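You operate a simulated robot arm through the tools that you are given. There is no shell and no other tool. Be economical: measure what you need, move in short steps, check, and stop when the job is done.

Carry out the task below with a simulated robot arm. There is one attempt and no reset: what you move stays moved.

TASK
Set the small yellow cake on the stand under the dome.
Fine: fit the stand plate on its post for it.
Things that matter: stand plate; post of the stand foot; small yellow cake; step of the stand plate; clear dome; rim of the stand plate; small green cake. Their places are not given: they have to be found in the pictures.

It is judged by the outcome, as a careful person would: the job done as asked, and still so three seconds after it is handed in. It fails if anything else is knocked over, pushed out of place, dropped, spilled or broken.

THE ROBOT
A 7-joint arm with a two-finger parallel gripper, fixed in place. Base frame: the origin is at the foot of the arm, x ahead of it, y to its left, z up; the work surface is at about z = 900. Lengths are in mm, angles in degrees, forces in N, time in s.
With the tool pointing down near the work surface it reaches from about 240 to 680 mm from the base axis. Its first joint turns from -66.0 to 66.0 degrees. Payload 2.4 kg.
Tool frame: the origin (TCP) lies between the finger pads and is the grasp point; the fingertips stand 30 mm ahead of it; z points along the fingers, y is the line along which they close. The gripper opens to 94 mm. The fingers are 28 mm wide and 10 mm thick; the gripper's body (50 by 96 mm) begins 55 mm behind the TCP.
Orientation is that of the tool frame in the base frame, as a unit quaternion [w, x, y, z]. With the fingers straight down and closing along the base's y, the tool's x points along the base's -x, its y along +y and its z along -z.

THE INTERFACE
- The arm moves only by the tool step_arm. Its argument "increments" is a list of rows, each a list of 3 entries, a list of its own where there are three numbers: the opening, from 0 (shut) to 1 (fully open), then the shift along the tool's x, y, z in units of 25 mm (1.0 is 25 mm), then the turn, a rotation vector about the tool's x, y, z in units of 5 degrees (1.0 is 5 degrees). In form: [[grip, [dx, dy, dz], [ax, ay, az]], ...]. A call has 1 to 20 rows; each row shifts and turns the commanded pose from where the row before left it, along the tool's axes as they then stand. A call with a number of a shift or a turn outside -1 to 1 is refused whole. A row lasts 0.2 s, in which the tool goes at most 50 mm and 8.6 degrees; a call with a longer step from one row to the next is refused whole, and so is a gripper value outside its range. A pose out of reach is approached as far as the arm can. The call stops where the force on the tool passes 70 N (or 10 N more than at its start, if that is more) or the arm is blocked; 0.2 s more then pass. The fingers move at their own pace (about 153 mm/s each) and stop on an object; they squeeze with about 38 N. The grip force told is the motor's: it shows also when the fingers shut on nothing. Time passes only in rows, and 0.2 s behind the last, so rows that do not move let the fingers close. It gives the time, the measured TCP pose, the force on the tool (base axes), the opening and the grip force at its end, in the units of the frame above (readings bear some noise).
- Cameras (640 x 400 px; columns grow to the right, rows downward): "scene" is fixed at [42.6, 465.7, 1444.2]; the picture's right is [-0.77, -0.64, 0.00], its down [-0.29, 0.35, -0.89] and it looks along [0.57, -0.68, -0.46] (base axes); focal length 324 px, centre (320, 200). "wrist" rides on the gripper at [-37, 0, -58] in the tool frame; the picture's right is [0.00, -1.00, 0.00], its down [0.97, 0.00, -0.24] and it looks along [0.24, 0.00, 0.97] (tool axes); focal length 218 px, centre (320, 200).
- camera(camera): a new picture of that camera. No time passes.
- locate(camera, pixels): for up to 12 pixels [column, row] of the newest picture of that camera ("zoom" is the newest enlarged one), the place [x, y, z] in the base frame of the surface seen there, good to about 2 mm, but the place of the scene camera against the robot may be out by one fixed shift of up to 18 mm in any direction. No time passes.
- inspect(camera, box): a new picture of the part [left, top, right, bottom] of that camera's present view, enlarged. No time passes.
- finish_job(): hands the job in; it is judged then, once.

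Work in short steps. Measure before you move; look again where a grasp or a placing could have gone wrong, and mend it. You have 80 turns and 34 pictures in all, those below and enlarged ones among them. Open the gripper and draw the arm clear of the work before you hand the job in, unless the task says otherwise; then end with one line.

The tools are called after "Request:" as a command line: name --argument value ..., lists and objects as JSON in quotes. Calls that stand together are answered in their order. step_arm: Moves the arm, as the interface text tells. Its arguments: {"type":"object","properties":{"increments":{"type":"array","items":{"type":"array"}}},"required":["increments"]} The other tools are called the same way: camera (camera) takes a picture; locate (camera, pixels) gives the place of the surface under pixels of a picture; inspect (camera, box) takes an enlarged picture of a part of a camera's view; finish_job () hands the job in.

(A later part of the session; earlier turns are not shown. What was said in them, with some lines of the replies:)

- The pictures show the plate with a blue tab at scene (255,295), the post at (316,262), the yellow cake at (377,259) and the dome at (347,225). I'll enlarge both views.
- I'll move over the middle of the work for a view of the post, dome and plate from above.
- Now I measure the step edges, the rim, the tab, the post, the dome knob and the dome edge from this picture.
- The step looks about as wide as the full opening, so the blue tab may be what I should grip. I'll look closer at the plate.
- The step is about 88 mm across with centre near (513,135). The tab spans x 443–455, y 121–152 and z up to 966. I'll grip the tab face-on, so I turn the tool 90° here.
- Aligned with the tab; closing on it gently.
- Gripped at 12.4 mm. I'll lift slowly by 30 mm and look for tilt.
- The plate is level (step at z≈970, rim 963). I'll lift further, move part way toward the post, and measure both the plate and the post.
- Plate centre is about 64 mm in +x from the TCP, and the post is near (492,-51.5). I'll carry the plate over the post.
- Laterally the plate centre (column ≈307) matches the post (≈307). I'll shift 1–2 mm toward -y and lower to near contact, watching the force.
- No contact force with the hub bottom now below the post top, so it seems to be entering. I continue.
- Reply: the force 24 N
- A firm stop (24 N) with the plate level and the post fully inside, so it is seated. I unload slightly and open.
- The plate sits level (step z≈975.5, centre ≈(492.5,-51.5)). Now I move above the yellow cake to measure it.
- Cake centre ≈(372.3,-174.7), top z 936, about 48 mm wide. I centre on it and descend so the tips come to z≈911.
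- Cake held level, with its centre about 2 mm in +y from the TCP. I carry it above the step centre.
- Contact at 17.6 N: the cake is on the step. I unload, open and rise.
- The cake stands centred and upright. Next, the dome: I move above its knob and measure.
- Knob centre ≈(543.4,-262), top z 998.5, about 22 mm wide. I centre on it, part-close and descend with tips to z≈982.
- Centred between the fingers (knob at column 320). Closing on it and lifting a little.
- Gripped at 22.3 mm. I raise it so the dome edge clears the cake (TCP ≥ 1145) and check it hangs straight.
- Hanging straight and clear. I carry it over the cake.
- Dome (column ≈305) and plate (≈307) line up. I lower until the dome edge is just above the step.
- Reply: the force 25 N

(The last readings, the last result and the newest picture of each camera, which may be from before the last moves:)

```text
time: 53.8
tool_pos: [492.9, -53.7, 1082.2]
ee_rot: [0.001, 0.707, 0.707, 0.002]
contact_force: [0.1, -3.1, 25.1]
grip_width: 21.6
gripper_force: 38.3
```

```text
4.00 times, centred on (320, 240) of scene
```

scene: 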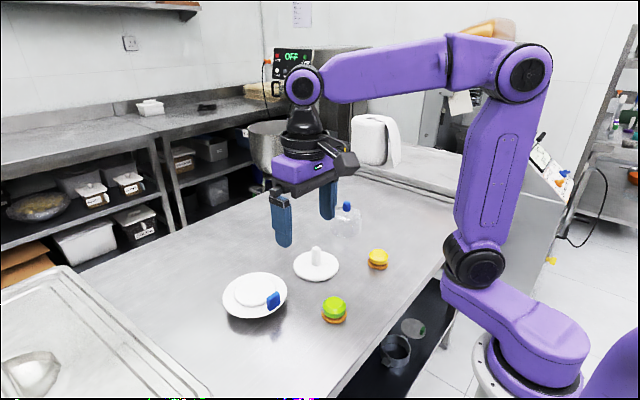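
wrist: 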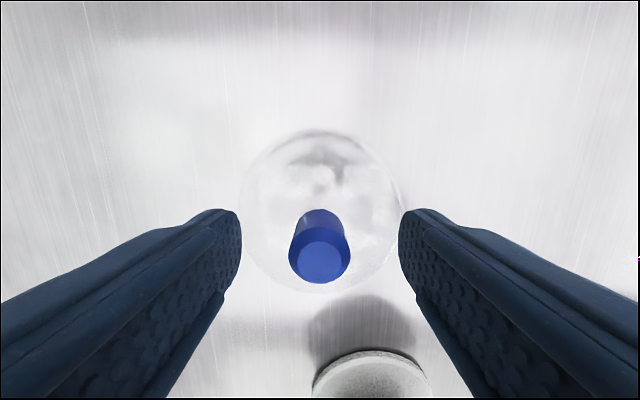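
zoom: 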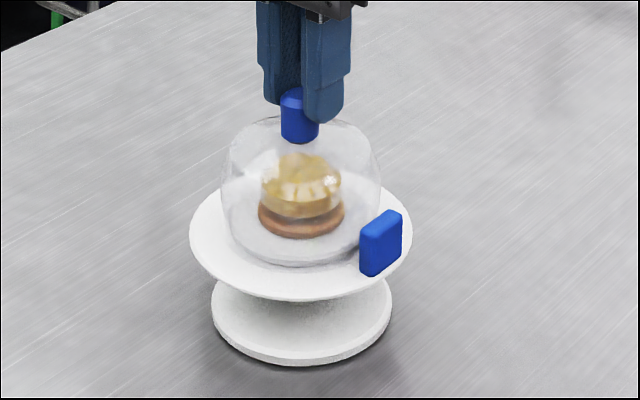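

Firm stop at TCP 1082, which puts the dome edge at about z 970. That is the rim height, around the step. I unload, open and rise.

Request:
step_arm --increments '[[0, [0, 0, -0.06], [0, 0, 0]], [0, [0, 0, 0], [0, 0, 0]], [0.3, [0, 0, 0], [0, 0, 0]], [0.5, [0, 0, 0], [0, 0, 0]], [0.5, [0, 0, 0], [0, 0, 0]], [0.5, [0, 0, -0.5], [0, 0, 0]], [0.5, [0, 0, -1], [0, 0, 0]], [0.5, [0, 0, -1], [0, 0, 0]], [0.8, [0, 0, -1], [0, 0, 0]], [1, [0, 0, -1], [0, 0, 0]], [1, [0, 0, 0], [0, 0, 0]]]'

Request:
camera --camera "wrist"

Request:
inspect --camera "scene" --box '[250, 180, 410, 330]'

```text
time: 56.2
tool_pos: [492.6, -52.6, 1195.1]
ee_rot: [0.0, 0.707, 0.707, 0.0]
contact_force: [0.3, -0.6, -0.8]
grip_width: 94.0
gripper_force: 0.1
```

```text
2 pictures are left
```

wrist: 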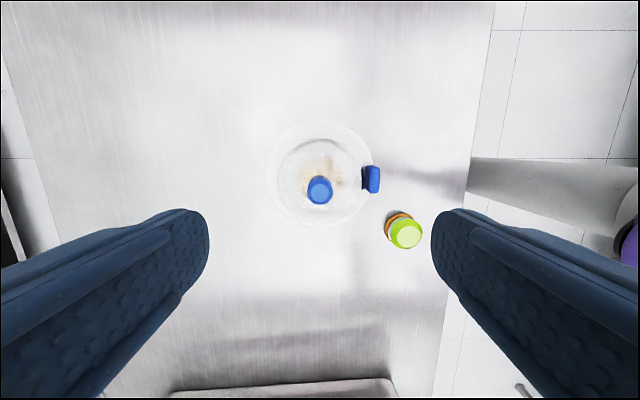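

```text
2.67 times, centred on (330, 255) of scene
```

zoom: 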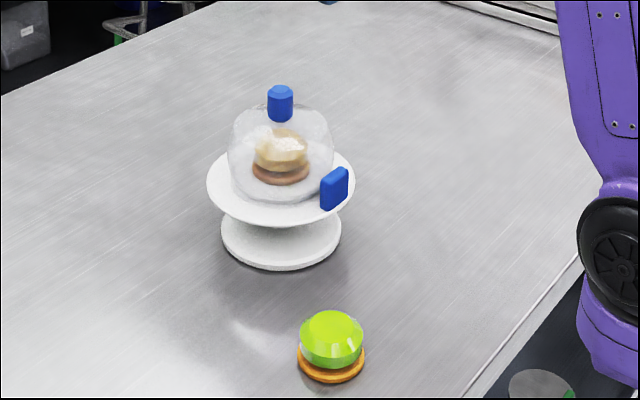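

Request:
locate --camera "wrist" --pixels '[[320, 191], [312, 191], [328, 191], [320, 184], [320, 199], [270, 180], [320, 222]]'

Request:
step_arm --increments '[[1, [0.5, -1, -0.3], [0, 0, 0]], [1, [0.5, -1, -0.3], [0, 0, 0]], [1, [0.5, -1, 0], [0, 0, 0]], [1, [0.5, -1, 0], [0, 0, 0]], [1, [0, 0, 0], [0, 0, 0]]]'

```text
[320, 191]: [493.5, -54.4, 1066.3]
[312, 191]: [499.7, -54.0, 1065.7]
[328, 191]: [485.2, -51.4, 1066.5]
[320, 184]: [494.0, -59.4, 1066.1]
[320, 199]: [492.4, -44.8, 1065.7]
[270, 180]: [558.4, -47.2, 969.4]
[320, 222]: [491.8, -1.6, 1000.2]
```

```text
time: 57.4
tool_pos: [390.7, -4.2, 1209.0]
ee_rot: [0.0, 0.707, 0.707, 0.0]
contact_force: [0.2, -1.0, -0.3]
grip_width: 94.0
gripper_force: 0.1
```

The knob top is level at z≈1066, so the dome rests on the rim, and the arm is clear. I hand the job in.

Request:
finish_job

```text
The job is handed in.
```

The stand plate is fitted on its post, the small yellow cake is centred on its step, and the dome rests level on the rim over it; the green cake was not touched.
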